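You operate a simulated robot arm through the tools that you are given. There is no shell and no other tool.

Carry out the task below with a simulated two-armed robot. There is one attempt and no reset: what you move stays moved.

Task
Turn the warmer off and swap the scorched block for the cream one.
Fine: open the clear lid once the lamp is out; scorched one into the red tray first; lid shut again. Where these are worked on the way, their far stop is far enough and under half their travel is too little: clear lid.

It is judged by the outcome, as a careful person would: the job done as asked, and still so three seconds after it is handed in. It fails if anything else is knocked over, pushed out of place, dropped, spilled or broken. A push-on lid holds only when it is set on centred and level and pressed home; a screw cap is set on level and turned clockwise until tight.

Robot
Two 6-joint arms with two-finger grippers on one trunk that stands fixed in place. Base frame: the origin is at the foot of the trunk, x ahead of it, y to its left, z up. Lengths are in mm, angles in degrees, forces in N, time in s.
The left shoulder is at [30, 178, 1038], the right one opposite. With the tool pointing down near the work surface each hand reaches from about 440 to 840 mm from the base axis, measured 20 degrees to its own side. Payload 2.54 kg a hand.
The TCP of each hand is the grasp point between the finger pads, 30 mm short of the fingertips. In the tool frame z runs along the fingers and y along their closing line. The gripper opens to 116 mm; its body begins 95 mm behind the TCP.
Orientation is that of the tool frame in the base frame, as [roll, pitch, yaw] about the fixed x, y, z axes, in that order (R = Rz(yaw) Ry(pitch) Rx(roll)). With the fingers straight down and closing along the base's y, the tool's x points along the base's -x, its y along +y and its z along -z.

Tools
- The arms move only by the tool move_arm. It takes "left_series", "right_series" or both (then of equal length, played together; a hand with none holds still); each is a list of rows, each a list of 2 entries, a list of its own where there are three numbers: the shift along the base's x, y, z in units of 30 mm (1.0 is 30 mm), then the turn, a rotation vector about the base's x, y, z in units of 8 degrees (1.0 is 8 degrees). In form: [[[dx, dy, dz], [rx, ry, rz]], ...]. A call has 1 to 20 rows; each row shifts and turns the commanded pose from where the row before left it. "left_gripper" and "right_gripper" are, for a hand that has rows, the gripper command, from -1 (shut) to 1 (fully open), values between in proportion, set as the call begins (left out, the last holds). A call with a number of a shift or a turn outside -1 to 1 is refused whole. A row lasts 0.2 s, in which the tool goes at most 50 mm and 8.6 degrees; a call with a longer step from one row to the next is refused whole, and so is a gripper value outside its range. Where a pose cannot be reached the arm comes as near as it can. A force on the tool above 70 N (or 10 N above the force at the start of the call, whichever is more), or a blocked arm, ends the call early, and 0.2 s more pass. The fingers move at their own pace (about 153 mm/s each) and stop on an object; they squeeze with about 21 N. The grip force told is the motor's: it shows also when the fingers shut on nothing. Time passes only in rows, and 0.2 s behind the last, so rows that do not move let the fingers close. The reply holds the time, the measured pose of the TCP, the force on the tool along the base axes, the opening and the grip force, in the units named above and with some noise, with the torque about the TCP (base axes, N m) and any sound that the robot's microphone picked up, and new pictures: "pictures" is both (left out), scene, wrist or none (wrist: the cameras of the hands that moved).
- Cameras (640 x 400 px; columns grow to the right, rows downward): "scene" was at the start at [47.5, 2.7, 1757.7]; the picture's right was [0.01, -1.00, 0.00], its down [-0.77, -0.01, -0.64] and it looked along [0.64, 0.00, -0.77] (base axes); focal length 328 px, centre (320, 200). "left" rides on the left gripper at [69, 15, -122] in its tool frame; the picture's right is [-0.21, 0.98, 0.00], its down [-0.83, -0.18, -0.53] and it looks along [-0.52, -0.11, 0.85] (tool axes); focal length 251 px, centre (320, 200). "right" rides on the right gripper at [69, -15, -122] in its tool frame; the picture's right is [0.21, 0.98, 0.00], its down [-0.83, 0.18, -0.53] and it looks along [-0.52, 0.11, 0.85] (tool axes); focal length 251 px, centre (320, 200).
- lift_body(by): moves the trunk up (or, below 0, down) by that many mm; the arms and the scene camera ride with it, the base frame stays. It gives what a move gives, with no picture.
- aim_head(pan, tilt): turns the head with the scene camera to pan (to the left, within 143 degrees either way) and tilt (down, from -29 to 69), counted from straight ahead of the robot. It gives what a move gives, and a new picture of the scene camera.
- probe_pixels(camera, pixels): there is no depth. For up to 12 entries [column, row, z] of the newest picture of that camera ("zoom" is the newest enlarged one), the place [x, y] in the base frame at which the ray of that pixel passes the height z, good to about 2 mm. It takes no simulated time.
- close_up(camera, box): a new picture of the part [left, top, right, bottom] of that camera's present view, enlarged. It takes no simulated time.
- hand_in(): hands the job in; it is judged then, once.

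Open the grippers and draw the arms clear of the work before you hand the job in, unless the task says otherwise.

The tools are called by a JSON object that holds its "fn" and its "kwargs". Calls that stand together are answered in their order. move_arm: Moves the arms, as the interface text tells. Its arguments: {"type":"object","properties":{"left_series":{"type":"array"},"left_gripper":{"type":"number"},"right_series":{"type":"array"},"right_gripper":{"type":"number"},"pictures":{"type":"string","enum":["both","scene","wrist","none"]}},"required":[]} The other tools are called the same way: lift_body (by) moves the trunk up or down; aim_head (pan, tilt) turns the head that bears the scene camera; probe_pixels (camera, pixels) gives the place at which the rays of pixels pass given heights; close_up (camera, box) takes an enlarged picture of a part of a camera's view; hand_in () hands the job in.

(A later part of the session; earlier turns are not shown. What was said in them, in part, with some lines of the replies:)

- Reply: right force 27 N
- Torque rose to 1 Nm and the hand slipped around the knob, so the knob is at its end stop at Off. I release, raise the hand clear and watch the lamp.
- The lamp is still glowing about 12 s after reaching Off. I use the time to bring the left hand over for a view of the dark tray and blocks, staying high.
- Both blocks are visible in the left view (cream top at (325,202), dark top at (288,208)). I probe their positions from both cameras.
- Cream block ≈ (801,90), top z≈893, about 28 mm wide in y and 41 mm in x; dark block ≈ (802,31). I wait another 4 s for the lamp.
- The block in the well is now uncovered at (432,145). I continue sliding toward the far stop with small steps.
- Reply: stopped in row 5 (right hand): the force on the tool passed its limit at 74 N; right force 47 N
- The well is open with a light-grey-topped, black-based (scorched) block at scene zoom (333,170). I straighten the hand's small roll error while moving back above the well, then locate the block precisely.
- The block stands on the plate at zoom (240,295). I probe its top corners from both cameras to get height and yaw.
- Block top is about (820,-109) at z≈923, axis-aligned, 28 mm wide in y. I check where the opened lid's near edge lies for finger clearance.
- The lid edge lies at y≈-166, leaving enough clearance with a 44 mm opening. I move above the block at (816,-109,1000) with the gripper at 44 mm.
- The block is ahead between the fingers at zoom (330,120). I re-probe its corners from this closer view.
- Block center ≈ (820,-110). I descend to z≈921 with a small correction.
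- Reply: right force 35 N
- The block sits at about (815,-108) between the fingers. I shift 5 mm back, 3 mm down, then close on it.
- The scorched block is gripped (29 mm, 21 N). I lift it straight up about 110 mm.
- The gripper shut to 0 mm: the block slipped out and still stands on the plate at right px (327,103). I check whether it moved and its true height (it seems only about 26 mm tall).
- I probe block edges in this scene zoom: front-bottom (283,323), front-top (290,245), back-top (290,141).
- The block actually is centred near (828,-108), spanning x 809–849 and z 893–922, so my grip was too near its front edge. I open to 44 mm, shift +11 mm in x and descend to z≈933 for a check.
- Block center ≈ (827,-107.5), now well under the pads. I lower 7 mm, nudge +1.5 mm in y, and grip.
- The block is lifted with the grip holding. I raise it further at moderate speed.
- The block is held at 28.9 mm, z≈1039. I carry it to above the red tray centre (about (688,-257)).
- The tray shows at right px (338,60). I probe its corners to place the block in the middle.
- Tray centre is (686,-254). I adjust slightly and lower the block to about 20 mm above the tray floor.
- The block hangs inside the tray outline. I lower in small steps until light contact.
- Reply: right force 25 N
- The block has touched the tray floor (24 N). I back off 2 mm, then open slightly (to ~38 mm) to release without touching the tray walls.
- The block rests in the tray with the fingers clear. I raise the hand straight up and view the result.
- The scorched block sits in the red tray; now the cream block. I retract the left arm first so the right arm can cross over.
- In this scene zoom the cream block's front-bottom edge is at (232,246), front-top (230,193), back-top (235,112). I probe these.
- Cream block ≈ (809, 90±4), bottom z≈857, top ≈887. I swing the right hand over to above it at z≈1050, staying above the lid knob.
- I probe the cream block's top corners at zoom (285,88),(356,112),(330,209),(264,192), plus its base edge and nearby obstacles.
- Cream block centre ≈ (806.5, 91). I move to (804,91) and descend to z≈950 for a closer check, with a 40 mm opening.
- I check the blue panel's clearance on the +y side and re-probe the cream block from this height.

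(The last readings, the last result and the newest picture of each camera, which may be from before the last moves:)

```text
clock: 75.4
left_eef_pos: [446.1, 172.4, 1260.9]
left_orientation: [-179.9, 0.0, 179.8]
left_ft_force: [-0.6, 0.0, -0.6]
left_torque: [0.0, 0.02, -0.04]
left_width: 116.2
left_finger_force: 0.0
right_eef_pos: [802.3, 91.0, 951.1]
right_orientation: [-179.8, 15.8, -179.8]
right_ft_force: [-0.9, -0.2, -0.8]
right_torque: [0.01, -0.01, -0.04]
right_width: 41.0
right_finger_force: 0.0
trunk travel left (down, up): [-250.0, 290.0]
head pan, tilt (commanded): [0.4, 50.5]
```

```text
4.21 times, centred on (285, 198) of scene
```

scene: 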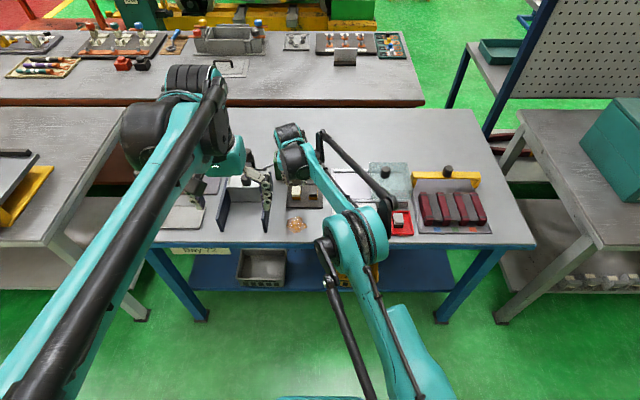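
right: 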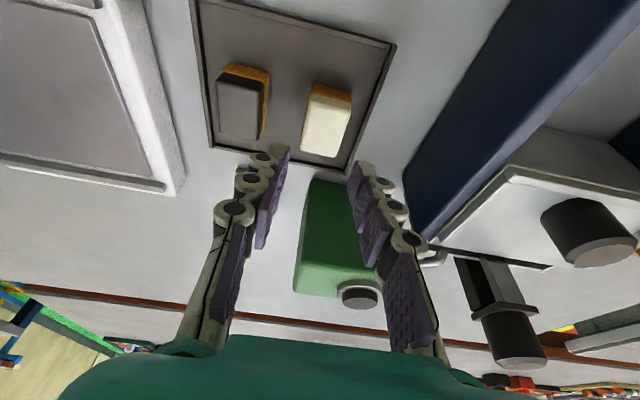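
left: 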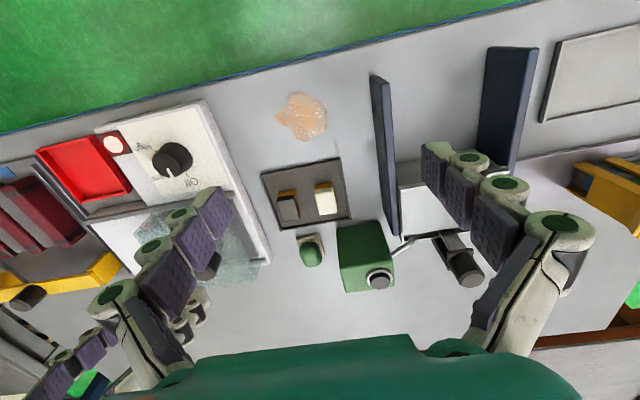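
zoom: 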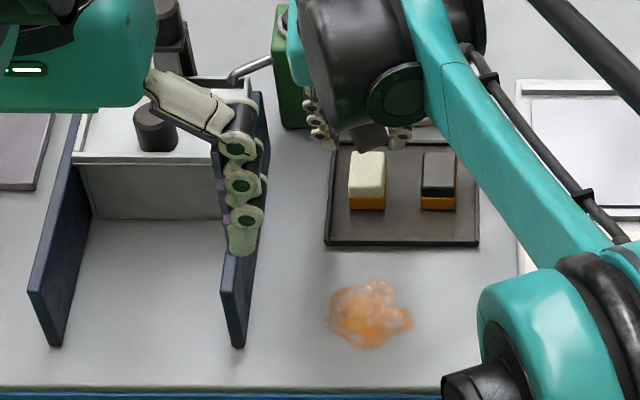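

The panel is at y≈180, well clear. Cream center ≈ (806.5,90); I descend to z≈900.

{"fn": "move_arm", "kwargs": {"right_series": [[[0.04, -0.01, -0.6], [0, 0, 0]], [[0, 0, -0.6], [0, 0, 0]], [[0, 0, -0.5], [0, 0, 0]], [[0, 0, 0], [0, 0, 0]]], "pictures": "wrist"}}

{"fn": "close_up", "kwargs": {"camera": "right", "box": [220, 80, 420, 220]}}

```text
clock: 76.4
left_eef_pos: [448.2, 172.8, 1260.7]
left_orientation: [179.9, -0.1, 179.8]
left_ft_force: [0.1, -0.1, -0.3]
left_torque: [0.01, 0.03, -0.01]
left_width: 116.3
left_finger_force: 0.0
right_eef_pos: [804.7, 89.9, 899.2]
right_orientation: [-179.9, 15.9, -179.9]
right_ft_force: [0.3, -0.8, 0.0]
right_torque: [0.0, -0.02, -0.01]
right_width: 41.0
right_finger_force: 0.0
trunk travel left (down, up): [-250.0, 290.0]
head pan, tilt (commanded): [0.4, 50.5]
```

right: 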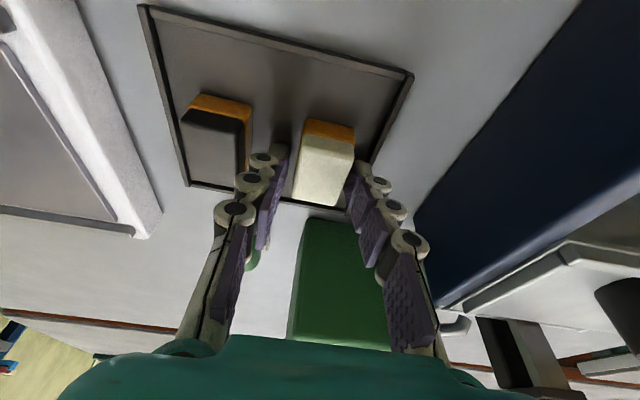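

```text
2.86 times, centred on (320, 150) of right
```

zoom: 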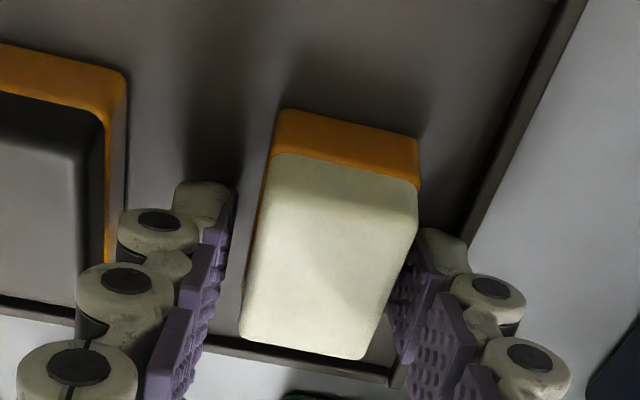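

The fingers straddle the cream block with the dark block just clear of the left finger. I narrow the opening to ~37 mm and lower 6 mm more.

{"fn": "move_arm", "kwargs": {"right_series": [[[0, 0.01, 0], [0, 0, 0]], [[0, 0, -0.1], [0, 0, 0]], [[0, 0, -0.1], [0, 0, 0]], [[0, 0, 0], [0, 0, 0]]], "right_gripper": -0.36, "pictures": "wrist"}}

{"fn": "close_up", "kwargs": {"camera": "right", "box": [220, 80, 420, 220]}}

```text
clock: 77.4
left_eef_pos: [445.5, 171.9, 1262.1]
left_orientation: [180.0, 0.0, 179.7]
left_ft_force: [-0.2, 0.7, -0.1]
left_torque: [-0.02, 0.01, 0.01]
left_width: 116.1
left_finger_force: 0.1
right_eef_pos: [804.2, 89.8, 896.3]
right_orientation: [-179.9, 16.1, -180.0]
right_ft_force: [3.9, -1.0, 30.8]
right_torque: [-0.19, -0.08, 0.04]
right_width: 36.8
right_finger_force: 8.3
trunk travel left (down, up): [-250.0, 290.0]
head pan, tilt (commanded): [0.4, 50.5]
```

right: 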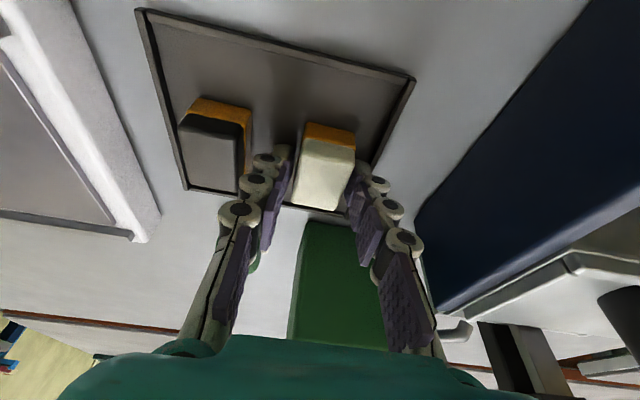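

```text
2.86 times, centred on (320, 150) of right
```

zoom: 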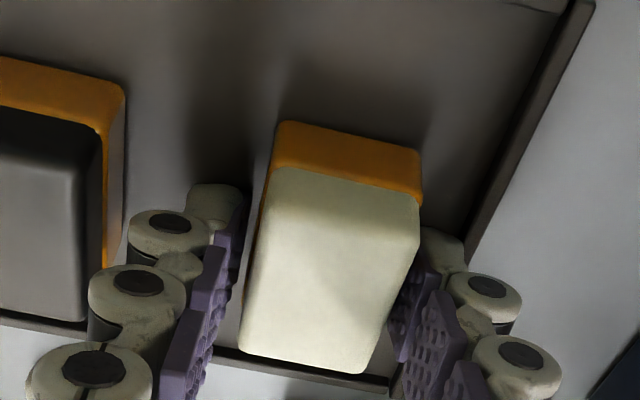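

Fingertips touch the tray floor (31 N at z 896). I raise about 4 mm and close on the cream block.

{"fn": "move_arm", "kwargs": {"right_series": [[[0, 0, 0.13], [0, 0, 0]], [[0, 0, 0], [0, 0, 0]]], "pictures": "none"}}

{"fn": "move_arm", "kwargs": {"right_series": [[[0, 0, 0], [0, 0, 0]], [[0, 0, 0], [0, 0, 0]], [[0, 0, 0], [0, 0, 0]]], "right_gripper": -1, "pictures": "wrist"}}

{"fn": "close_up", "kwargs": {"camera": "right", "box": [220, 80, 420, 220]}}

```text
clock: 78.0
left_eef_pos: [447.4, 172.2, 1260.3]
left_orientation: [-180.0, 0.0, 179.8]
left_ft_force: [0.5, -1.3, 0.8]
left_torque: [0.03, 0.0, 0.03]
left_width: 115.7
left_finger_force: 0.1
right_eef_pos: [804.7, 90.0, 895.8]
right_orientation: [-179.9, 15.8, -179.8]
right_ft_force: [-0.6, -0.9, -0.5]
right_torque: [0.0, 0.01, 0.0]
right_width: 36.8
right_finger_force: 0.1
trunk travel left (down, up): [-250.0, 290.0]
head pan, tilt (commanded): [0.4, 50.5]
```

```text
clock: 78.8
left_eef_pos: [447.9, 172.9, 1260.3]
left_orientation: [-179.9, 0.0, 179.9]
left_ft_force: [-0.3, 0.5, 0.5]
left_torque: [0.01, 0.01, -0.01]
left_width: 116.4
left_finger_force: 0.0
right_eef_pos: [804.5, 90.7, 897.4]
right_orientation: [-179.9, 15.8, -179.9]
right_ft_force: [-0.7, -0.1, 0.1]
right_torque: [-0.03, -0.02, 0.0]
right_width: 29.1
right_finger_force: 21.4
trunk travel left (down, up): [-250.0, 290.0]
head pan, tilt (commanded): [0.4, 50.5]
```

right: 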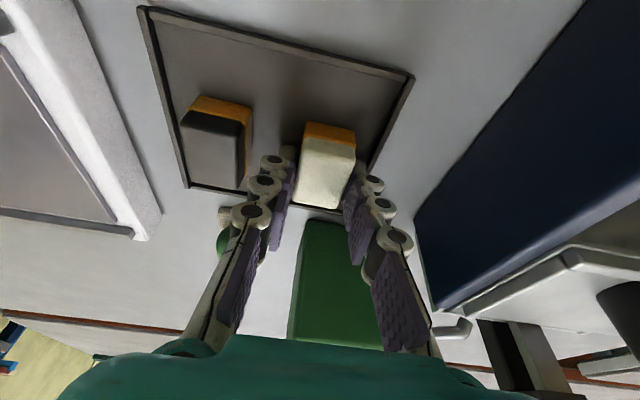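

```text
2.86 times, centred on (320, 150) of right
```

zoom: 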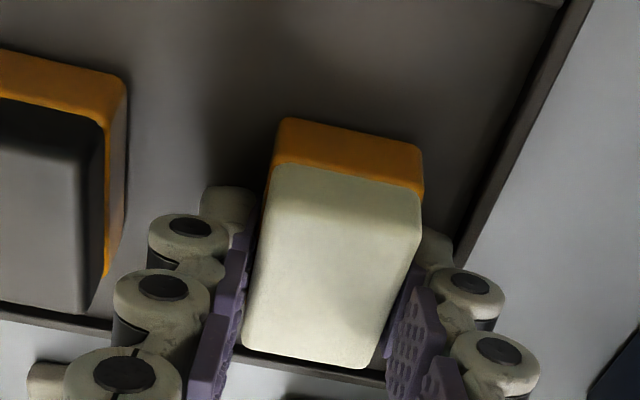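

The block sits about 6 mm nearer to the robot in the grip than the last successful one. I open slightly, shift the hand -5 mm in x, and re-grip for a centred hold.

{"fn": "move_arm", "kwargs": {"right_series": [[[0, 0, 0], [0, 0, 0]], [[-0.08, 0, 0], [0, 0, 0]], [[-0.09, 0, 0], [0, 0, 0]], [[0, 0, 0], [0, 0, 0]]], "right_gripper": -0.36, "pictures": "none"}}

{"fn": "move_arm", "kwargs": {"right_series": [[[0, 0, 0], [0, 0, 0]], [[0, 0, 0], [0, 0, 0]], [[0, 0, 0], [0, 0, 0]]], "right_gripper": -1, "pictures": "none"}}

{"fn": "move_arm", "kwargs": {"right_series": [[[0, 0, 0.1], [0, 0, 0]], [[0, 0, 0.15], [0, 0, 0]], [[0, 0, 0.2], [0, 0, 0]], [[0, 0, 0.2], [0, 0, 0]], [[0, 0, 0], [0, 0, 0]]], "pictures": "wrist"}}

{"fn": "close_up", "kwargs": {"camera": "right", "box": [220, 80, 420, 220]}}

```text
clock: 79.8
left_eef_pos: [446.9, 171.1, 1261.3]
left_orientation: [180.0, 0.0, 179.8]
left_ft_force: [-0.2, 0.6, -0.5]
left_torque: [-0.03, 0.0, 0.0]
left_width: 115.8
left_finger_force: 0.0
right_eef_pos: [798.9, 90.2, 897.8]
right_orientation: [-179.8, 15.8, -179.9]
right_ft_force: [0.2, -1.1, 0.6]
right_torque: [-0.01, -0.06, 0.02]
right_width: 36.8
right_finger_force: 0.1
trunk travel left (down, up): [-250.0, 290.0]
head pan, tilt (commanded): [0.4, 50.5]
```

```text
clock: 80.6
left_eef_pos: [447.8, 172.3, 1260.7]
left_orientation: [180.0, 0.0, 179.8]
left_ft_force: [-0.8, -0.2, 0.2]
left_torque: [0.02, -0.04, -0.01]
left_width: 116.3
left_finger_force: 0.2
right_eef_pos: [799.8, 90.4, 897.8]
right_orientation: [-179.9, 15.7, -179.8]
right_ft_force: [-0.2, -0.4, 0.0]
right_torque: [0.0, -0.01, 0.0]
right_width: 28.9
right_finger_force: 21.2
trunk travel left (down, up): [-250.0, 290.0]
head pan, tilt (commanded): [0.4, 50.5]
```

```text
clock: 81.8
left_eef_pos: [448.3, 172.7, 1261.7]
left_orientation: [180.0, 0.0, 179.7]
left_ft_force: [-0.2, -0.4, 1.0]
left_torque: [-0.01, 0.0, 0.0]
left_width: 116.3
left_finger_force: 0.0
right_eef_pos: [800.5, 91.4, 917.5]
right_orientation: [-179.8, 15.9, -179.9]
right_ft_force: [-0.5, -0.6, -0.9]
right_torque: [0.0, 0.02, 0.0]
right_width: 28.9
right_finger_force: 20.7
trunk travel left (down, up): [-250.0, 290.0]
head pan, tilt (commanded): [0.4, 50.5]
```

right: 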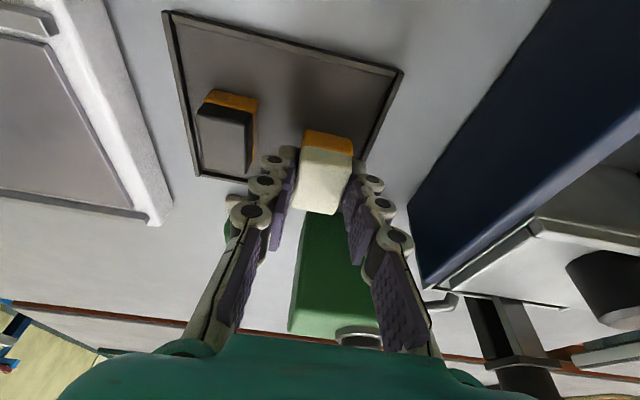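

```text
2.86 times, centred on (320, 150) of right
```

zoom: 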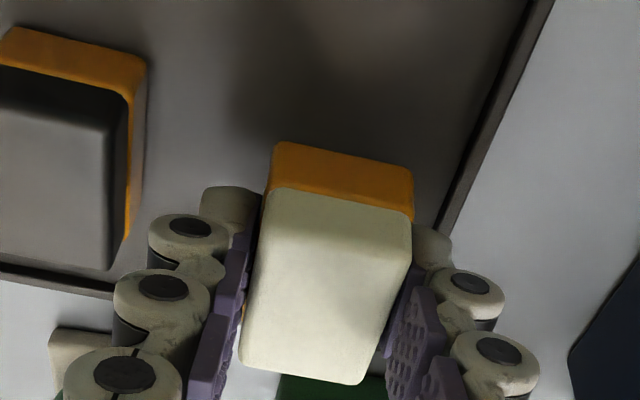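

The cream block is lifted and the grip matches the earlier good one. I raise it to about z≈1040.

{"fn": "move_arm", "kwargs": {"right_series": [[[0, 0, 0.3], [0, 0, 0]], [[0, 0, 0.5], [0, 0, 0]], [[0, 0, 0.6], [0, 0, 0]], [[0, 0, 0.6], [0, 0, 0]], [[0, 0, 0.6], [0, 0, 0]], [[0, 0, 0.6], [0, 0, 0]], [[0, 0, 0.5], [0, 0, 0]], [[0, 0, 0.3], [0, 0, 0]]], "pictures": "none"}}

{"fn": "move_arm", "kwargs": {"right_series": [[[0.05, -0.35, 0], [0, 0, 0]], [[0.08, -0.6, 0], [0, 0, 0]], [[0.08, -0.7, 0], [0, 0, 0]], [[0.08, -0.8, 0], [0, 0, 0]], [[0.08, -0.8, 0], [0, 0, 0]], [[0.08, -0.8, 0], [0, 0, 0]], [[0.08, -0.8, 0], [0, 0, 0]], [[0.08, -0.7, 0], [0, 0, 0]], [[0.08, -0.6, 0], [0, 0, 0]], [[0.06, -0.45, 0], [0, 0, 0]], [[0, 0, 0], [0, 0, 0]]], "pictures": "both"}}

{"fn": "close_up", "kwargs": {"camera": "right", "box": [200, 0, 460, 200]}}

```text
clock: 83.6
left_eef_pos: [446.9, 174.1, 1260.1]
left_orientation: [-180.0, 0.0, 179.8]
left_ft_force: [1.0, 0.1, 0.2]
left_torque: [-0.03, 0.0, -0.02]
left_width: 115.9
left_finger_force: 0.0
right_eef_pos: [798.5, 90.7, 1036.9]
right_orientation: [-179.9, 15.9, -179.8]
right_ft_force: [-0.2, 0.0, -2.2]
right_torque: [-0.02, 0.03, 0.01]
right_width: 29.2
right_finger_force: 21.4
trunk travel left (down, up): [-250.0, 290.0]
head pan, tilt (commanded): [0.4, 50.5]
```

```text
clock: 86.0
left_eef_pos: [447.1, 172.8, 1261.8]
left_orientation: [180.0, 0.0, 179.9]
left_ft_force: [-0.8, -0.2, 0.0]
left_torque: [0.0, 0.01, 0.04]
left_width: 115.9
left_finger_force: 0.1
right_eef_pos: [822.5, -108.5, 1036.8]
right_orientation: [-179.9, 15.9, -179.9]
right_ft_force: [0.0, 0.3, -0.2]
right_torque: [-0.03, 0.01, 0.02]
right_width: 29.0
right_finger_force: 21.1
trunk travel left (down, up): [-250.0, 290.0]
head pan, tilt (commanded): [0.4, 50.5]
```

scene: 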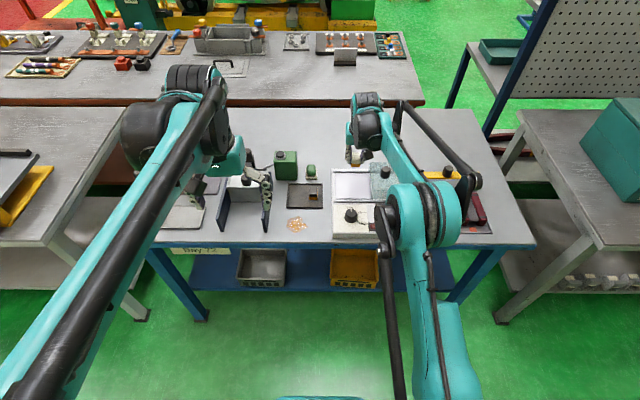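
right: 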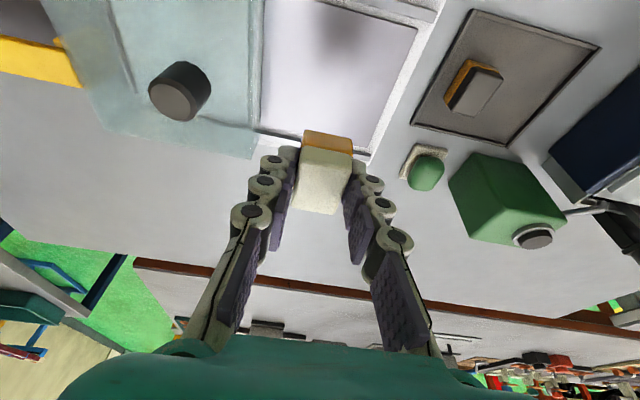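

```text
2.00 times, centred on (330, 100) of right
```

zoom: 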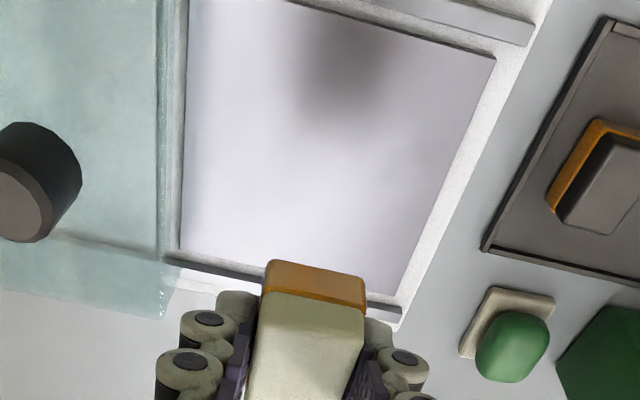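

The cream block is above the well at (825,-108). I lower it to just above the plate.

{"fn": "move_arm", "kwargs": {"right_series": [[[0, 0, -0.4], [0, 0, 0]], [[0, 0, -0.6], [0, 0, 0]], [[0, 0, -0.6], [0, 0, 0]], [[0, 0, -0.6], [0, 0, 0]], [[0, 0, -0.6], [0, 0, 0]], [[0, 0, -0.5], [0, 0, 0]], [[0, 0, -0.2], [0, 0, 0]], [[0, 0, 0], [0, 0, 0]]], "pictures": "wrist"}}

{"fn": "close_up", "kwargs": {"camera": "right", "box": [200, 40, 440, 220]}}

```text
clock: 87.8
left_eef_pos: [448.7, 172.9, 1260.9]
left_orientation: [-180.0, 0.1, 179.8]
left_ft_force: [1.0, 0.0, -0.3]
left_torque: [-0.01, -0.03, 0.04]
left_width: 115.9
left_finger_force: 0.1
right_eef_pos: [822.9, -107.8, 930.4]
right_orientation: [-179.8, 15.8, -179.9]
right_ft_force: [-0.4, -0.1, -0.3]
right_torque: [0.03, -0.02, 0.0]
right_width: 29.3
right_finger_force: 21.0
trunk travel left (down, up): [-250.0, 290.0]
head pan, tilt (commanded): [0.4, 50.5]
```

right: 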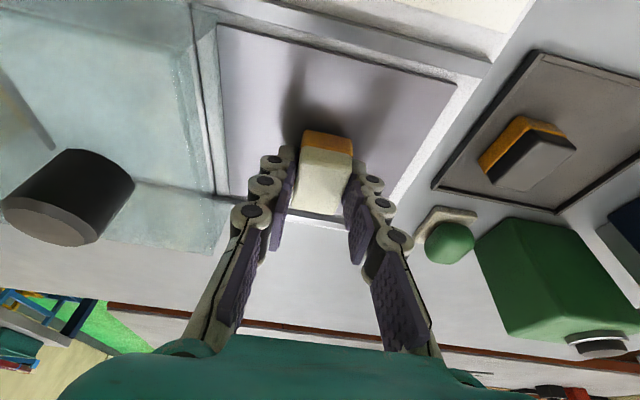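

```text
2.22 times, centred on (320, 130) of right
```

zoom: 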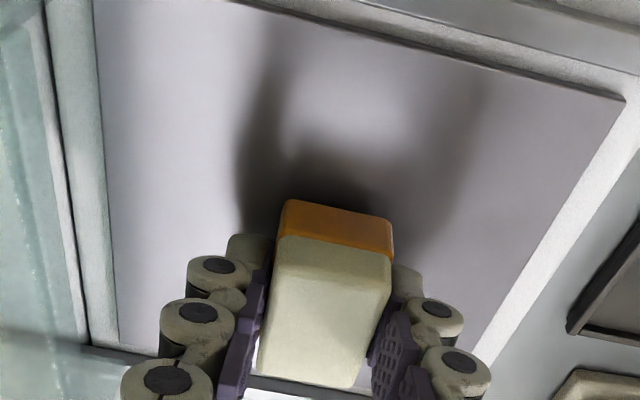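

Just 2–3 mm above the plate. I lower 3 mm to light contact.

{"fn": "move_arm", "kwargs": {"right_series": [[[0, 0, -0.06], [0, 0, 0]], [[0, 0, -0.05], [0, 0, 0]], [[0, 0, 0], [0, 0, 0]]], "pictures": "none"}}

```text
clock: 88.6
left_eef_pos: [446.9, 171.5, 1260.9]
left_orientation: [-179.9, 0.0, 179.8]
left_ft_force: [0.3, -0.6, 0.1]
left_torque: [-0.02, -0.03, -0.03]
left_width: 115.9
left_finger_force: 0.1
right_eef_pos: [822.0, -107.9, 928.1]
right_orientation: [-179.9, 15.7, -179.9]
right_ft_force: [0.2, -0.1, -1.5]
right_torque: [0.02, 0.02, 0.0]
right_width: 29.1
right_finger_force: 21.0
trunk travel left (down, up): [-250.0, 290.0]
head pan, tilt (commanded): [0.4, 50.5]
```

No contact yet at z 928; I lower another 2 mm.

{"fn": "move_arm", "kwargs": {"right_series": [[[0, 0, -0.04], [0, 0, 0]], [[0, 0, -0.04], [0, 0, 0]], [[0, 0, 0], [0, 0, 0]]], "pictures": "wrist"}}

```text
clock: 89.4
left_eef_pos: [446.7, 172.9, 1260.6]
left_orientation: [-180.0, 0.0, 179.9]
left_ft_force: [0.9, -0.6, -0.8]
left_torque: [0.0, 0.0, 0.04]
left_width: 116.0
left_finger_force: 0.1
right_eef_pos: [821.8, -107.7, 925.7]
right_orientation: [-179.9, 15.8, -179.8]
right_ft_force: [1.6, -1.1, 9.6]
right_torque: [0.01, 0.02, 0.0]
right_width: 28.9
right_finger_force: 21.2
trunk travel left (down, up): [-250.0, 290.0]
head pan, tilt (commanded): [0.4, 50.5]
```

right: 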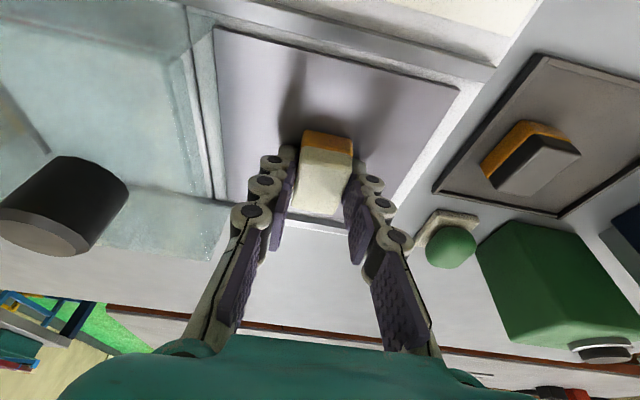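

Contact with the plate (about 10 N). I open to ~40 mm to release, then raise straight up.

{"fn": "move_arm", "kwargs": {"right_series": [[[0, 0, 0.02], [0, 0, 0]], [[0, 0, 0], [0, 0, 0]]], "right_gripper": -0.29, "pictures": "wrist"}}

{"fn": "move_arm", "kwargs": {"right_series": [[[0, 0, 0.2], [0, 0, 0]], [[0, 0, 0.5], [0, 0, 0]], [[0, 0, 0.8], [0, 0, 0]], [[0, 0, 1], [0, 0, 0]], [[0, 0, 1], [0, 0, 0]], [[0, 0, 0.5], [0, 0, 0]]], "pictures": "both"}}

{"fn": "close_up", "kwargs": {"camera": "scene", "box": [270, 150, 430, 245]}}

{"fn": "close_up", "kwargs": {"camera": "right", "box": [130, 0, 450, 200]}}

```text
clock: 90.0
left_eef_pos: [447.5, 173.4, 1259.8]
left_orientation: [-180.0, 0.0, 179.8]
left_ft_force: [-0.5, -0.5, 0.8]
left_torque: [-0.01, 0.02, -0.02]
left_width: 116.1
left_finger_force: 0.1
right_eef_pos: [820.7, -107.2, 924.7]
right_orientation: [-179.9, 15.7, -179.9]
right_ft_force: [-0.7, 0.2, -0.7]
right_torque: [0.0, 0.04, -0.02]
right_width: 40.8
right_finger_force: 0.0
trunk travel left (down, up): [-250.0, 290.0]
head pan, tilt (commanded): [0.4, 50.5]
```

right: 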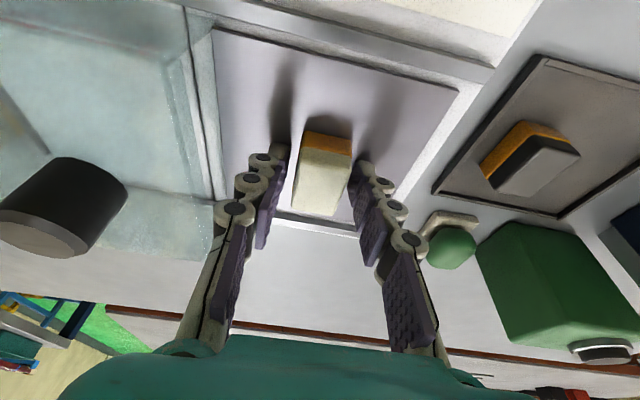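

```text
clock: 91.4
left_eef_pos: [447.0, 173.8, 1260.1]
left_orientation: [-180.0, 0.0, 179.8]
left_ft_force: [0.2, 1.2, 0.0]
left_torque: [-0.05, 0.02, -0.01]
left_width: 115.9
left_finger_force: 0.0
right_eef_pos: [823.1, -108.2, 1047.2]
right_orientation: [-180.0, 15.9, -179.9]
right_ft_force: [-0.7, -0.5, 0.8]
right_torque: [0.01, -0.02, 0.02]
right_width: 41.4
right_finger_force: 0.0
trunk travel left (down, up): [-250.0, 290.0]
head pan, tilt (commanded): [0.4, 50.5]
```

scene: 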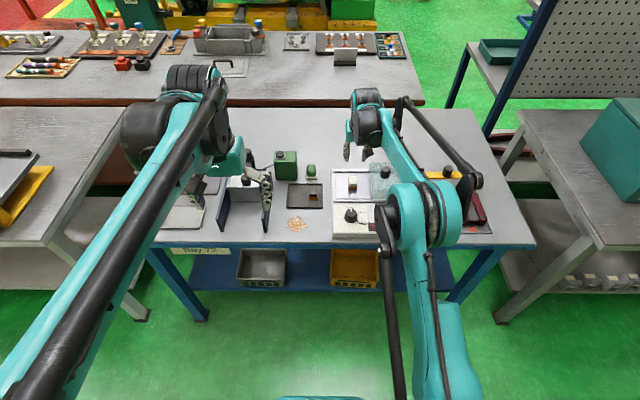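
right: 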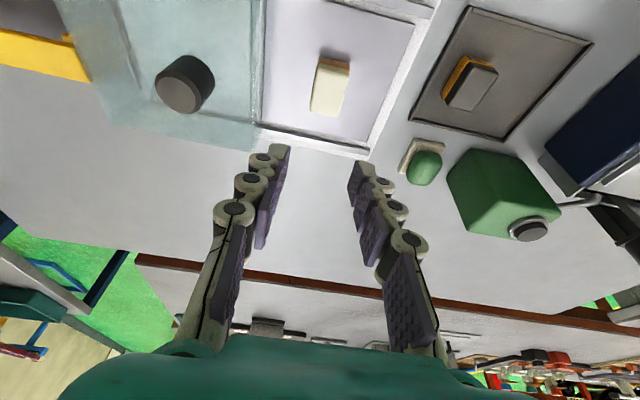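

```text
4.00 times, centred on (350, 198) of scene
```

zoom: 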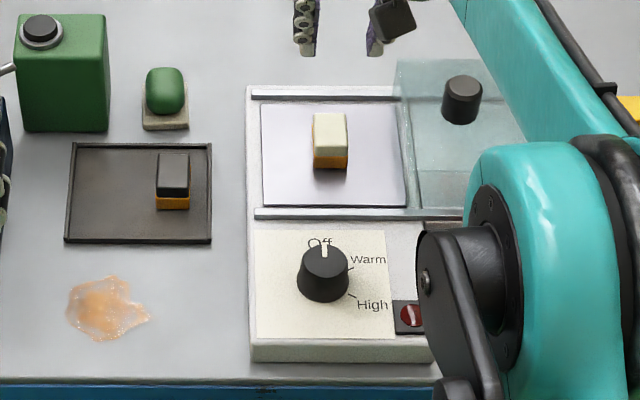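

```text
2.00 times, centred on (290, 100) of right
```

zoom: 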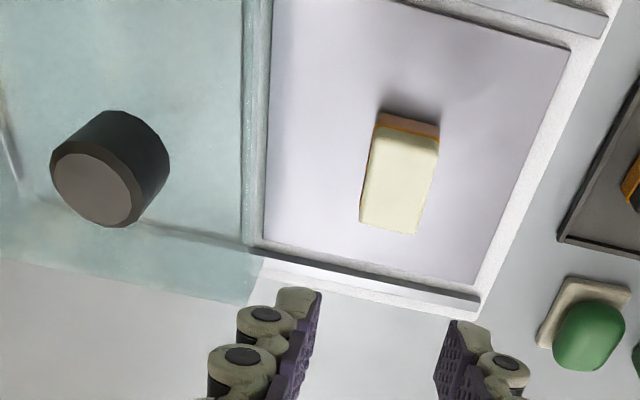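

The cream block stands on the plate in the well. Next I probe the lid knob's present position for closing.

{"fn": "probe_pixels", "kwargs": {"camera": "zoom", "pixels": [[97, 190, 975], [97, 190, 978], [55, 175, 975], [138, 200, 975]]}}

{"fn": "probe_pixels", "kwargs": {"camera": "scene", "pixels": [[385.8, 169, 975], [385.8, 169, 978]]}}

```text
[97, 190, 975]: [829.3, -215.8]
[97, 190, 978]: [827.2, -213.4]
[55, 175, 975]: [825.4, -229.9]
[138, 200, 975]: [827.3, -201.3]
```

```text
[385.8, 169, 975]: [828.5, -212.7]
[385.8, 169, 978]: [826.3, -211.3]
```

The lid knob is at (827,-215). I move above it with the gripper opened to 64 mm.

{"fn": "move_arm", "kwargs": {"right_series": [[[0, -0.89, 0], [0, 0, 0]], [[0, -0.89, 0], [0, 0, 0]], [[0, -0.89, 0], [0, 0, 0]], [[0, -0.89, 0], [0, 0, 0]], [[0, 0, 0], [0, 0, 0]]], "right_gripper": 0.1, "pictures": "wrist"}}

{"fn": "close_up", "kwargs": {"camera": "right", "box": [220, 60, 420, 210]}}

```text
clock: 92.6
left_eef_pos: [446.8, 173.2, 1259.7]
left_orientation: [180.0, 0.0, 179.8]
left_ft_force: [0.6, -0.4, 0.7]
left_torque: [-0.02, -0.03, 0.0]
left_width: 116.1
left_finger_force: 0.1
right_eef_pos: [822.5, -215.3, 1046.3]
right_orientation: [-179.8, 16.0, -179.8]
right_ft_force: [-0.5, -0.1, -0.2]
right_torque: [-0.02, 0.0, -0.03]
right_width: 63.7
right_finger_force: 0.0
trunk travel left (down, up): [-250.0, 290.0]
head pan, tilt (commanded): [0.4, 50.5]
```

right: 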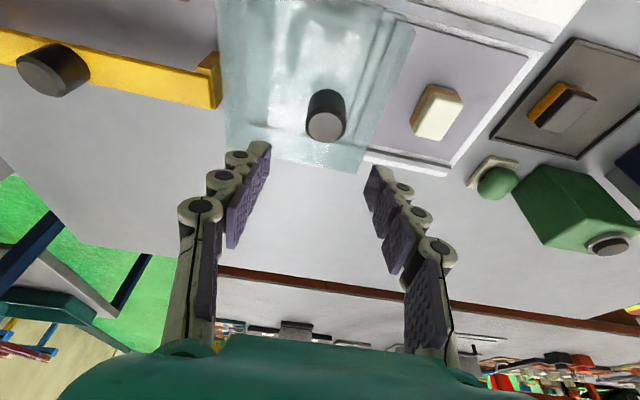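

```text
2.67 times, centred on (320, 135) of right
```

zoom: 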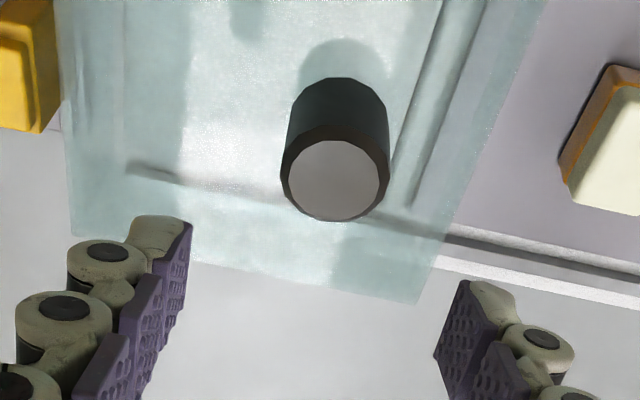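

The alignment matches the earlier approach. I descend to z≈980 and close on the knob.

{"fn": "move_arm", "kwargs": {"right_series": [[[0.05, 0.02, -0.73], [0, 0, 0]], [[0, 0, -0.73], [0, 0, 0]], [[0, 0, -0.73], [0, 0, 0]], [[0, 0, 0], [0, 0, 0]]], "pictures": "none"}}

{"fn": "move_arm", "kwargs": {"right_series": [[[0, 0, 0], [0, 0, 0]], [[0, 0, 0], [0, 0, 0]], [[0, 0, 0], [0, 0, 0]]], "right_gripper": -1, "pictures": "wrist"}}

```text
clock: 93.6
left_eef_pos: [446.4, 173.4, 1261.5]
left_orientation: [180.0, 0.0, 179.8]
left_ft_force: [-0.5, 0.5, -0.2]
left_torque: [-0.01, -0.01, -0.01]
left_width: 115.9
left_finger_force: 0.0
right_eef_pos: [824.2, -213.3, 982.1]
right_orientation: [-179.8, 15.9, -179.8]
right_ft_force: [-0.1, 0.5, -1.0]
right_torque: [-0.01, 0.01, -0.01]
right_width: 63.8
right_finger_force: 0.0
trunk travel left (down, up): [-250.0, 290.0]
head pan, tilt (commanded): [0.4, 50.5]
```

```text
clock: 94.4
left_eef_pos: [447.4, 172.0, 1260.5]
left_orientation: [-180.0, 0.0, 179.8]
left_ft_force: [-0.4, -0.2, -0.1]
left_torque: [-0.03, 0.01, 0.0]
left_width: 115.9
left_finger_force: 0.2
right_eef_pos: [824.8, -213.8, 981.7]
right_orientation: [-179.9, 15.9, -179.9]
right_ft_force: [0.5, -1.7, 1.0]
right_torque: [-0.03, 0.23, -0.02]
right_width: 31.1
right_finger_force: 44.4
trunk travel left (down, up): [-250.0, 290.0]
head pan, tilt (commanded): [0.4, 50.5]
```

right: 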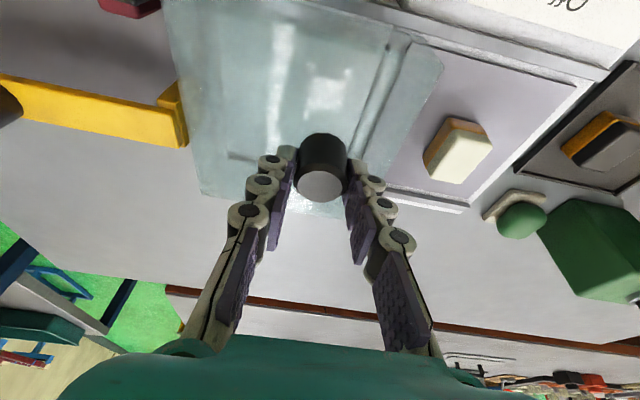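

The knob is gripped (31 mm). I slide the lid +y toward closed, in moderate rows.

{"fn": "move_arm", "kwargs": {"right_series": [[[0, 0.3, 0], [0, 0, 0]], [[0, 0.5, 0], [0, 0, 0]], [[0, 0.5, 0], [0, 0, 0]], [[0, 0.5, 0], [0, 0, 0]], [[0, 0, 0], [0, 0, 0]]], "pictures": "both"}}

{"fn": "close_up", "kwargs": {"camera": "scene", "box": [320, 150, 420, 215]}}

```text
clock: 95.6
left_eef_pos: [447.1, 174.2, 1262.5]
left_orientation: [180.0, 0.0, 179.9]
left_ft_force: [0.5, 0.0, -0.6]
left_torque: [0.02, 0.04, -0.03]
left_width: 116.0
left_finger_force: 0.0
right_eef_pos: [824.2, -158.8, 980.8]
right_orientation: [-179.9, 16.2, -179.7]
right_ft_force: [17.1, 0.5, 22.9]
right_torque: [0.05, -0.7, 0.02]
right_width: 30.9
right_finger_force: 45.2
trunk travel left (down, up): [-250.0, 290.0]
head pan, tilt (commanded): [0.4, 50.5]
```

scene: 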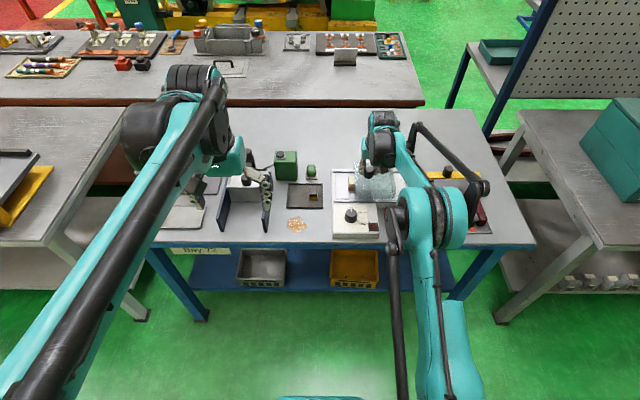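
right: 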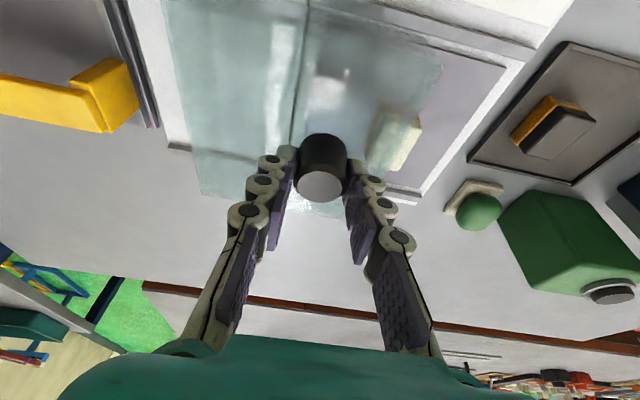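

```text
6.15 times, centred on (370, 182) of scene
```

zoom: 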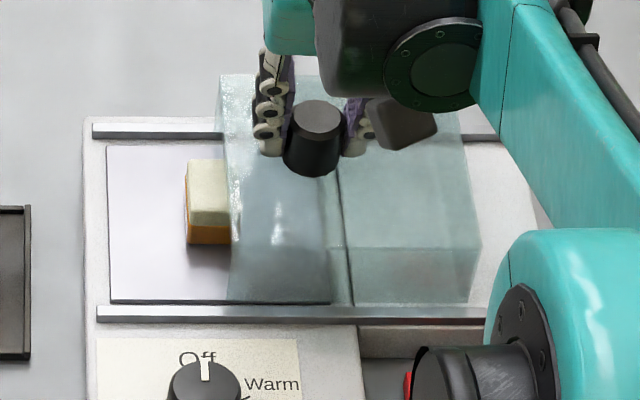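

The lid is passing over the cream block without disturbing it. I continue +y with slight upward relief.

{"fn": "move_arm", "kwargs": {"right_series": [[[-0.02, 0.3, 0.03], [0, 0, 0]], [[0, 0.4, 0.02], [0, 0, 0]], [[0, 0.4, 0], [0, 0, 0]], [[0, 0.4, 0], [0, 0, 0]], [[0, 0, 0], [0, 0, 0]]], "pictures": "wrist"}}

{"fn": "close_up", "kwargs": {"camera": "scene", "box": [320, 150, 420, 215]}}

```text
clock: 96.8
left_eef_pos: [449.5, 173.5, 1260.7]
left_orientation: [179.9, 0.0, 179.8]
left_ft_force: [0.3, 0.6, 0.5]
left_torque: [0.0, -0.01, 0.01]
left_width: 116.1
left_finger_force: 0.1
right_eef_pos: [823.5, -114.4, 980.4]
right_orientation: [-179.9, 15.9, -179.8]
right_ft_force: [15.1, -0.2, 5.3]
right_torque: [-0.01, -1.38, 0.01]
right_width: 30.9
right_finger_force: 45.9
trunk travel left (down, up): [-250.0, 290.0]
head pan, tilt (commanded): [0.4, 50.5]
```

right: 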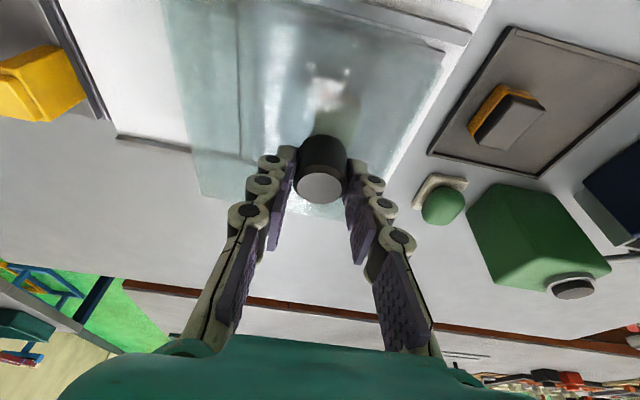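

```text
6.15 times, centred on (370, 182) of scene
```

zoom: 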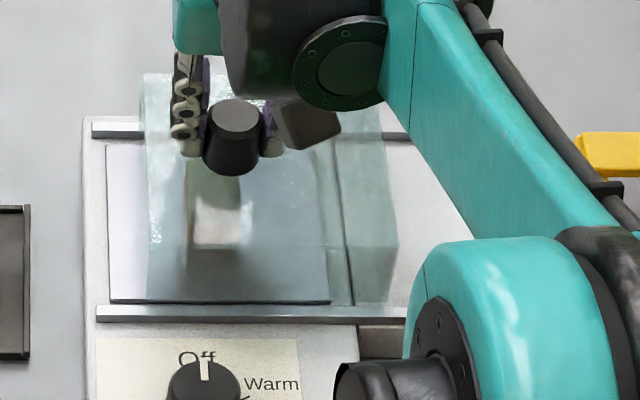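

About 25 mm remain. I continue slowly to the closed stop.

{"fn": "move_arm", "kwargs": {"right_series": [[[-0.02, 0.2, 0], [0, 0, 0]], [[0, 0.2, 0], [0, 0, 0]], [[0, 0.2, 0], [0, 0, 0]], [[0, 0.15, 0], [0, 0, 0]], [[0, 0.1, 0], [0, 0, 0]], [[0, 0, 0], [0, 0, 0]]], "pictures": "none"}}

```text
clock: 98.2
left_eef_pos: [448.1, 173.7, 1260.7]
left_orientation: [-179.9, -0.2, 179.8]
left_ft_force: [-0.2, -0.1, 0.4]
left_torque: [0.0, 0.0, 0.02]
left_width: 116.0
left_finger_force: 0.1
right_eef_pos: [824.6, -89.7, 980.1]
right_orientation: [-179.9, 15.9, -180.0]
right_ft_force: [15.6, -4.5, 2.6]
right_torque: [-0.18, -0.9, -0.05]
right_width: 31.1
right_finger_force: 45.0
trunk travel left (down, up): [-250.0, 290.0]
head pan, tilt (commanded): [0.4, 50.5]
```

The lid is near its original position (y≈-89.7) with the force starting to rise. I push a few mm more to make sure it is fully home.

{"fn": "move_arm", "kwargs": {"right_series": [[[0, 0.06, 0], [0, 0, 0]], [[0, 0.06, 0], [0, 0, 0]], [[0, 0.06, 0], [0, 0, 0]], [[0, 0, 0], [0, 0, 0]]], "pictures": "both"}}

{"fn": "close_up", "kwargs": {"camera": "scene", "box": [320, 150, 420, 215]}}

```text
clock: 99.2
left_eef_pos: [448.4, 170.5, 1261.6]
left_orientation: [179.8, -0.1, 179.9]
left_ft_force: [-0.1, 0.2, 0.6]
left_torque: [-0.01, -0.01, 0.03]
left_width: 115.9
left_finger_force: 0.1
right_eef_pos: [823.4, -89.7, 980.6]
right_orientation: [-179.8, 15.8, 180.0]
right_ft_force: [11.3, -31.3, -3.2]
right_torque: [-0.73, -0.86, -0.08]
right_width: 30.8
right_finger_force: 45.2
trunk travel left (down, up): [-250.0, 290.0]
head pan, tilt (commanded): [0.4, 50.5]
```

scene: 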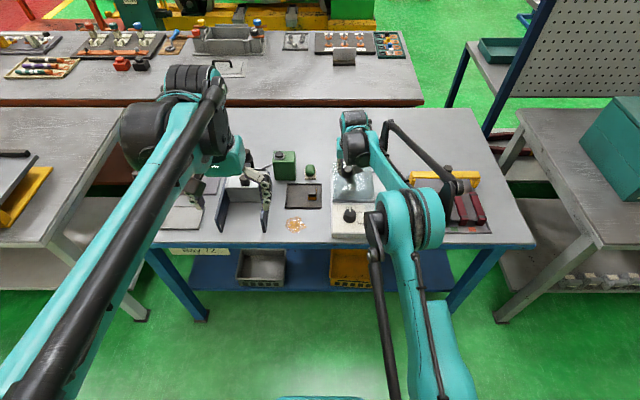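
right: 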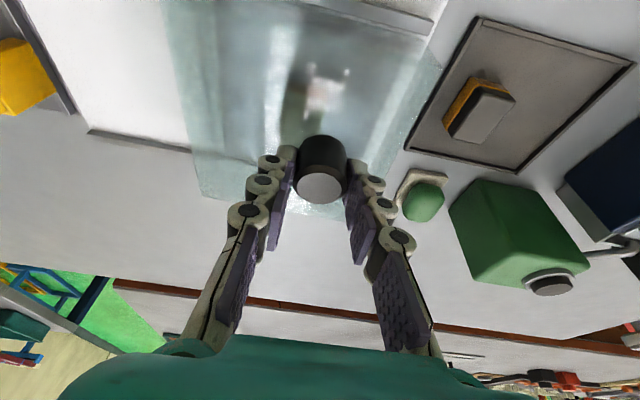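

```text
6.15 times, centred on (370, 182) of scene
```

zoom: 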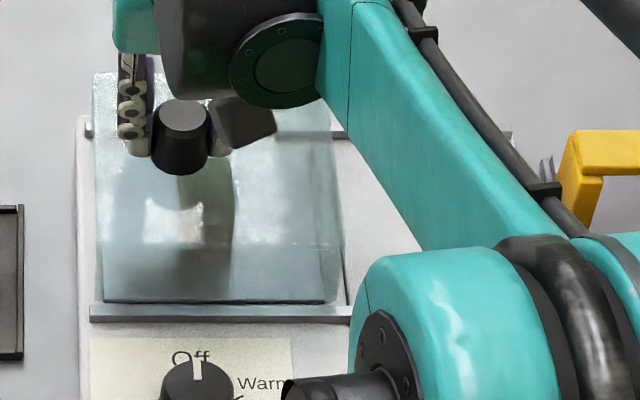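

The lid is against its closed stop (31 N reaction, knob back at y≈-89.7); the whole picture shifted equally so the warmer hasn't moved. I relieve the push, then open the gripper.

{"fn": "move_arm", "kwargs": {"right_series": [[[0, -0.15, 0], [0, 0, 0]], [[0, 0, 0], [0, 0, 0]]], "pictures": "none"}}

{"fn": "move_arm", "kwargs": {"right_series": [[[0, 0, 0], [0, 0, 0]], [[0, 0, 0], [0, 0, 0]], [[0, 0, 0], [0, 0, 0]]], "right_gripper": 0.1, "pictures": "wrist"}}

```text
clock: 99.8
left_eef_pos: [447.9, 170.1, 1261.2]
left_orientation: [179.9, 0.0, 179.9]
left_ft_force: [-0.4, 0.1, -0.3]
left_torque: [0.01, -0.02, 0.01]
left_width: 116.1
left_finger_force: 0.0
right_eef_pos: [823.9, -89.2, 981.3]
right_orientation: [-180.0, 15.7, -179.9]
right_ft_force: [7.6, -20.9, -7.8]
right_torque: [-0.58, -0.39, -0.01]
right_width: 30.8
right_finger_force: 44.7
trunk travel left (down, up): [-250.0, 290.0]
head pan, tilt (commanded): [0.4, 50.5]
```

```text
clock: 100.6
left_eef_pos: [447.0, 174.3, 1261.5]
left_orientation: [180.0, 0.0, 179.9]
left_ft_force: [0.5, -0.3, -0.4]
left_torque: [-0.01, -0.02, 0.01]
left_width: 115.8
left_finger_force: 0.0
right_eef_pos: [822.0, -86.3, 981.4]
right_orientation: [180.0, 15.9, -179.9]
right_ft_force: [0.4, 0.0, 0.0]
right_torque: [-0.01, -0.01, 0.02]
right_width: 63.8
right_finger_force: 0.1
trunk travel left (down, up): [-250.0, 290.0]
head pan, tilt (commanded): [0.4, 50.5]
```

right: 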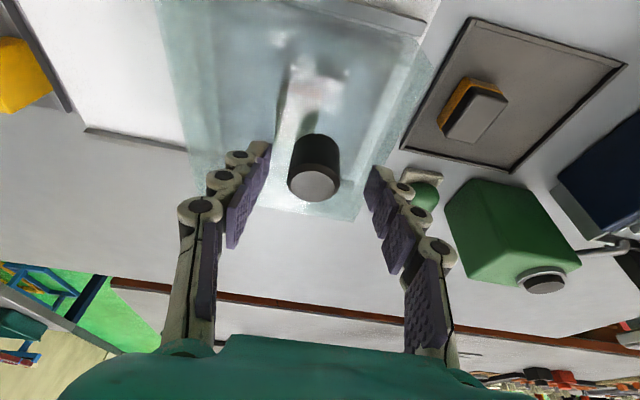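

The knob is released with clearance on both sides. I raise the hand straight up and draw it back.

{"fn": "move_arm", "kwargs": {"right_series": [[[0, 0, 0.5], [0, 0, 0]], [[0, 0, 0.9], [0, 0, 0]], [[0, 0, 1], [0, 0, 0]], [[-0.3, 0, 1], [0, 0.5, 0]], [[-0.8, -0.3, 0.8], [0, 0.5, 0]], [[-0.9, -0.6, 0.6], [0, 0.5, 0]], [[-0.9, -0.8, 0.4], [0, 0.5, 0]], [[-0.9, -0.9, 0.4], [0, 0, 0]], [[-0.9, -0.9, 0.4], [0, 0, 0]], [[-0.9, -0.9, 0.4], [0, 0, 0]], [[-0.9, -0.9, 0.4], [0, 0, 0]], [[-0.9, -0.9, 0.3], [0, 0, 0]], [[-0.9, -0.9, 0.3], [0, 0, 0]], [[-0.9, -0.9, 0.3], [0, 0, 0]], [[0, 0, 0], [0, 0, 0]]], "right_gripper": 0.1, "pictures": "both"}}

{"fn": "close_up", "kwargs": {"camera": "scene", "box": [270, 145, 430, 245]}}

{"fn": "close_up", "kwargs": {"camera": "right", "box": [280, 130, 560, 310]}}

```text
clock: 103.8
left_eef_pos: [448.5, 173.1, 1259.7]
left_orientation: [-180.0, 0.0, 179.8]
left_ft_force: [0.5, 0.8, -0.4]
left_torque: [0.0, -0.01, 0.04]
left_width: 116.0
left_finger_force: 0.2
right_eef_pos: [546.1, -328.1, 1213.9]
right_orientation: [-179.9, -0.2, -179.8]
right_ft_force: [-0.2, -0.5, 0.1]
right_torque: [-0.04, 0.0, 0.01]
right_width: 63.7
right_finger_force: 0.0
trunk travel left (down, up): [-250.0, 290.0]
head pan, tilt (commanded): [0.4, 50.5]
```

scene: 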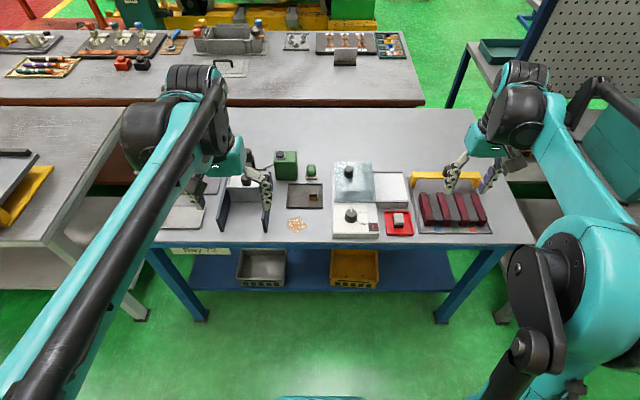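
right: 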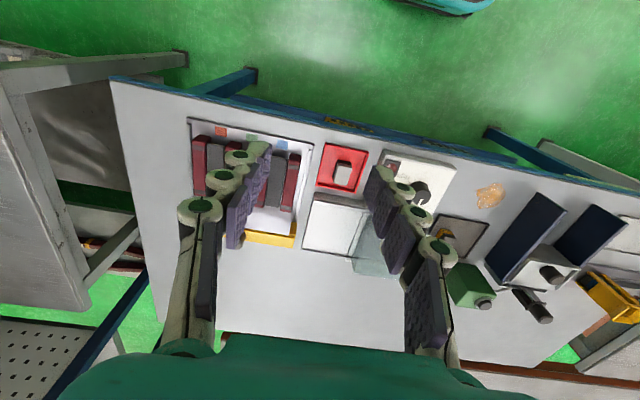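

```text
4.00 times, centred on (350, 195) of scene
```

zoom: 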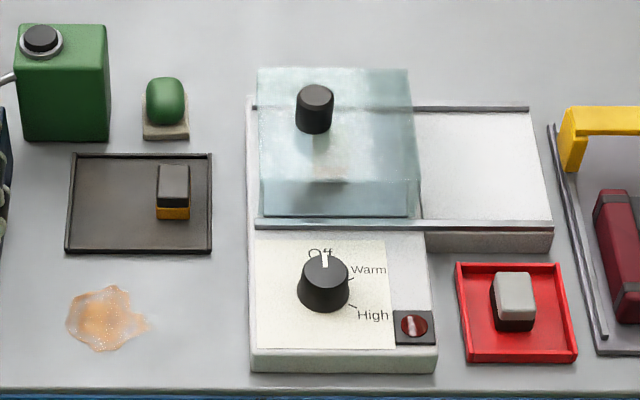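

```text
2.22 times, centred on (420, 220) of right
```

zoom: 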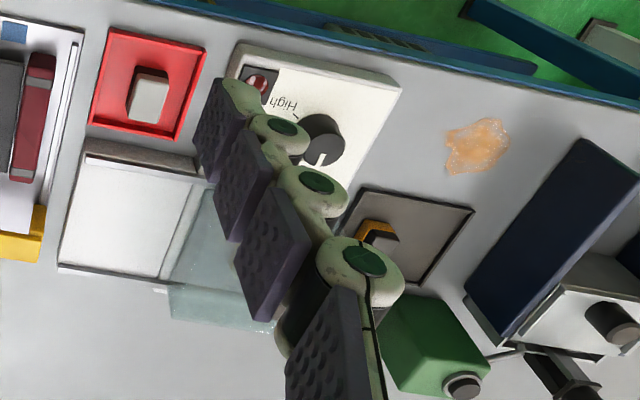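

Lid, knob, lamp and trays match their places; I take a final look through the lid at the cream block and open the right gripper fully.

{"fn": "move_arm", "kwargs": {"right_series": [[[0, 0, 0.2], [0, 0, 0]], [[0, 0, 0], [0, 0, 0]], [[0, 0, 0], [0, 0, 0]]], "right_gripper": 1, "pictures": "scene"}}

{"fn": "close_up", "kwargs": {"camera": "scene", "box": [325, 155, 415, 240]}}

{"fn": "close_up", "kwargs": {"camera": "left", "box": [140, 160, 340, 310]}}

```text
clock: 104.6
left_eef_pos: [445.8, 173.9, 1261.5]
left_orientation: [180.0, 0.0, 179.8]
left_ft_force: [-0.2, 0.0, 0.0]
left_torque: [0.03, 0.0, -0.01]
left_width: 115.9
left_finger_force: 0.1
right_eef_pos: [546.4, -328.7, 1219.7]
right_orientation: [-179.9, -0.2, -179.9]
right_ft_force: [-0.9, 0.7, 0.3]
right_torque: [-0.02, 0.02, 0.0]
right_width: 116.2
right_finger_force: 0.1
trunk travel left (down, up): [-250.0, 290.0]
head pan, tilt (commanded): [0.4, 50.5]
```

scene: 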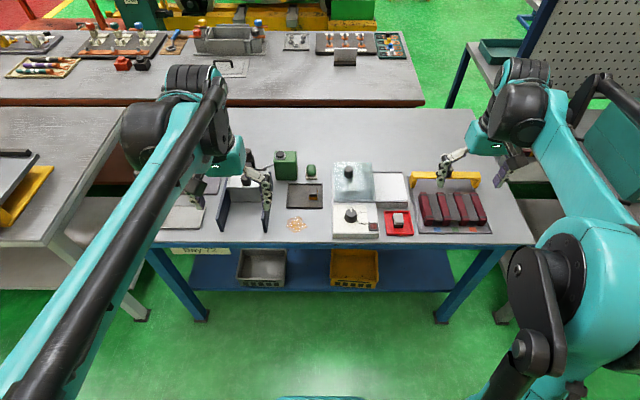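

```text
4.71 times, centred on (370, 198) of scene
```

zoom: 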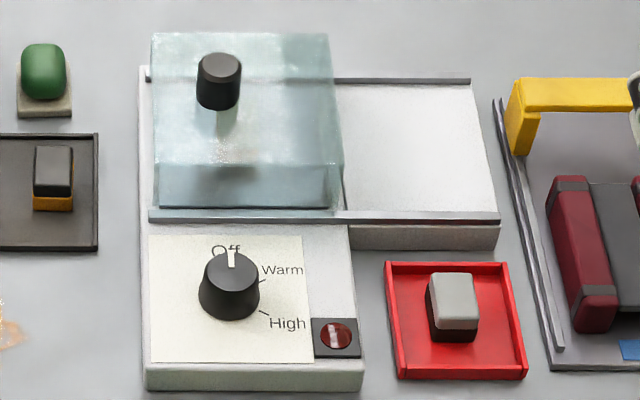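

```text
2.67 times, centred on (240, 235) of left
```

zoom: 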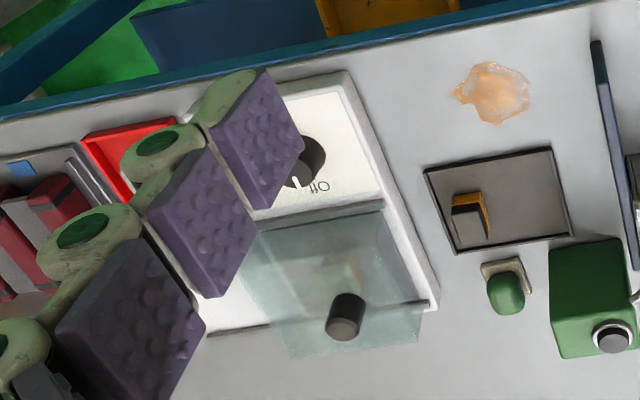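

The knob points to Off and the lamp is dark. The scorched block is in the red tray, the cream block shows faintly through the shut lid, and both arms are clear with open grippers. I hand the job in.

{"fn": "hand_in", "kwargs": {}}

```text
The job is handed in.
```

The swap is done and handed in. The warmer is off, the scorched block is in the red tray, and the cream block is in the warmer with the lid shut. I haven't seen a verdict from the judging.

- **Warmer:** the knob was at High, not Warm, and I turned it back to its stop at Off. The lamp stayed lit for roughly 25 s after that, and I opened the lid only once it was out.
- **Lid:** I slid it to its far stop to open it, and back to its closed stop afterwards.
- **Scorched block:** it went into the red tray first. My first grip slipped as I lifted, so the block stayed on the plate and shifted a few millimetres; the second grip held.
- **Cream block:** it stands near the middle of the plate. The lid passed over it without moving it.
- **Everything else:** in the last pictures, the warmer and both trays were where they started, and nothing had been knocked over. Both arms are clear with their grippers open.
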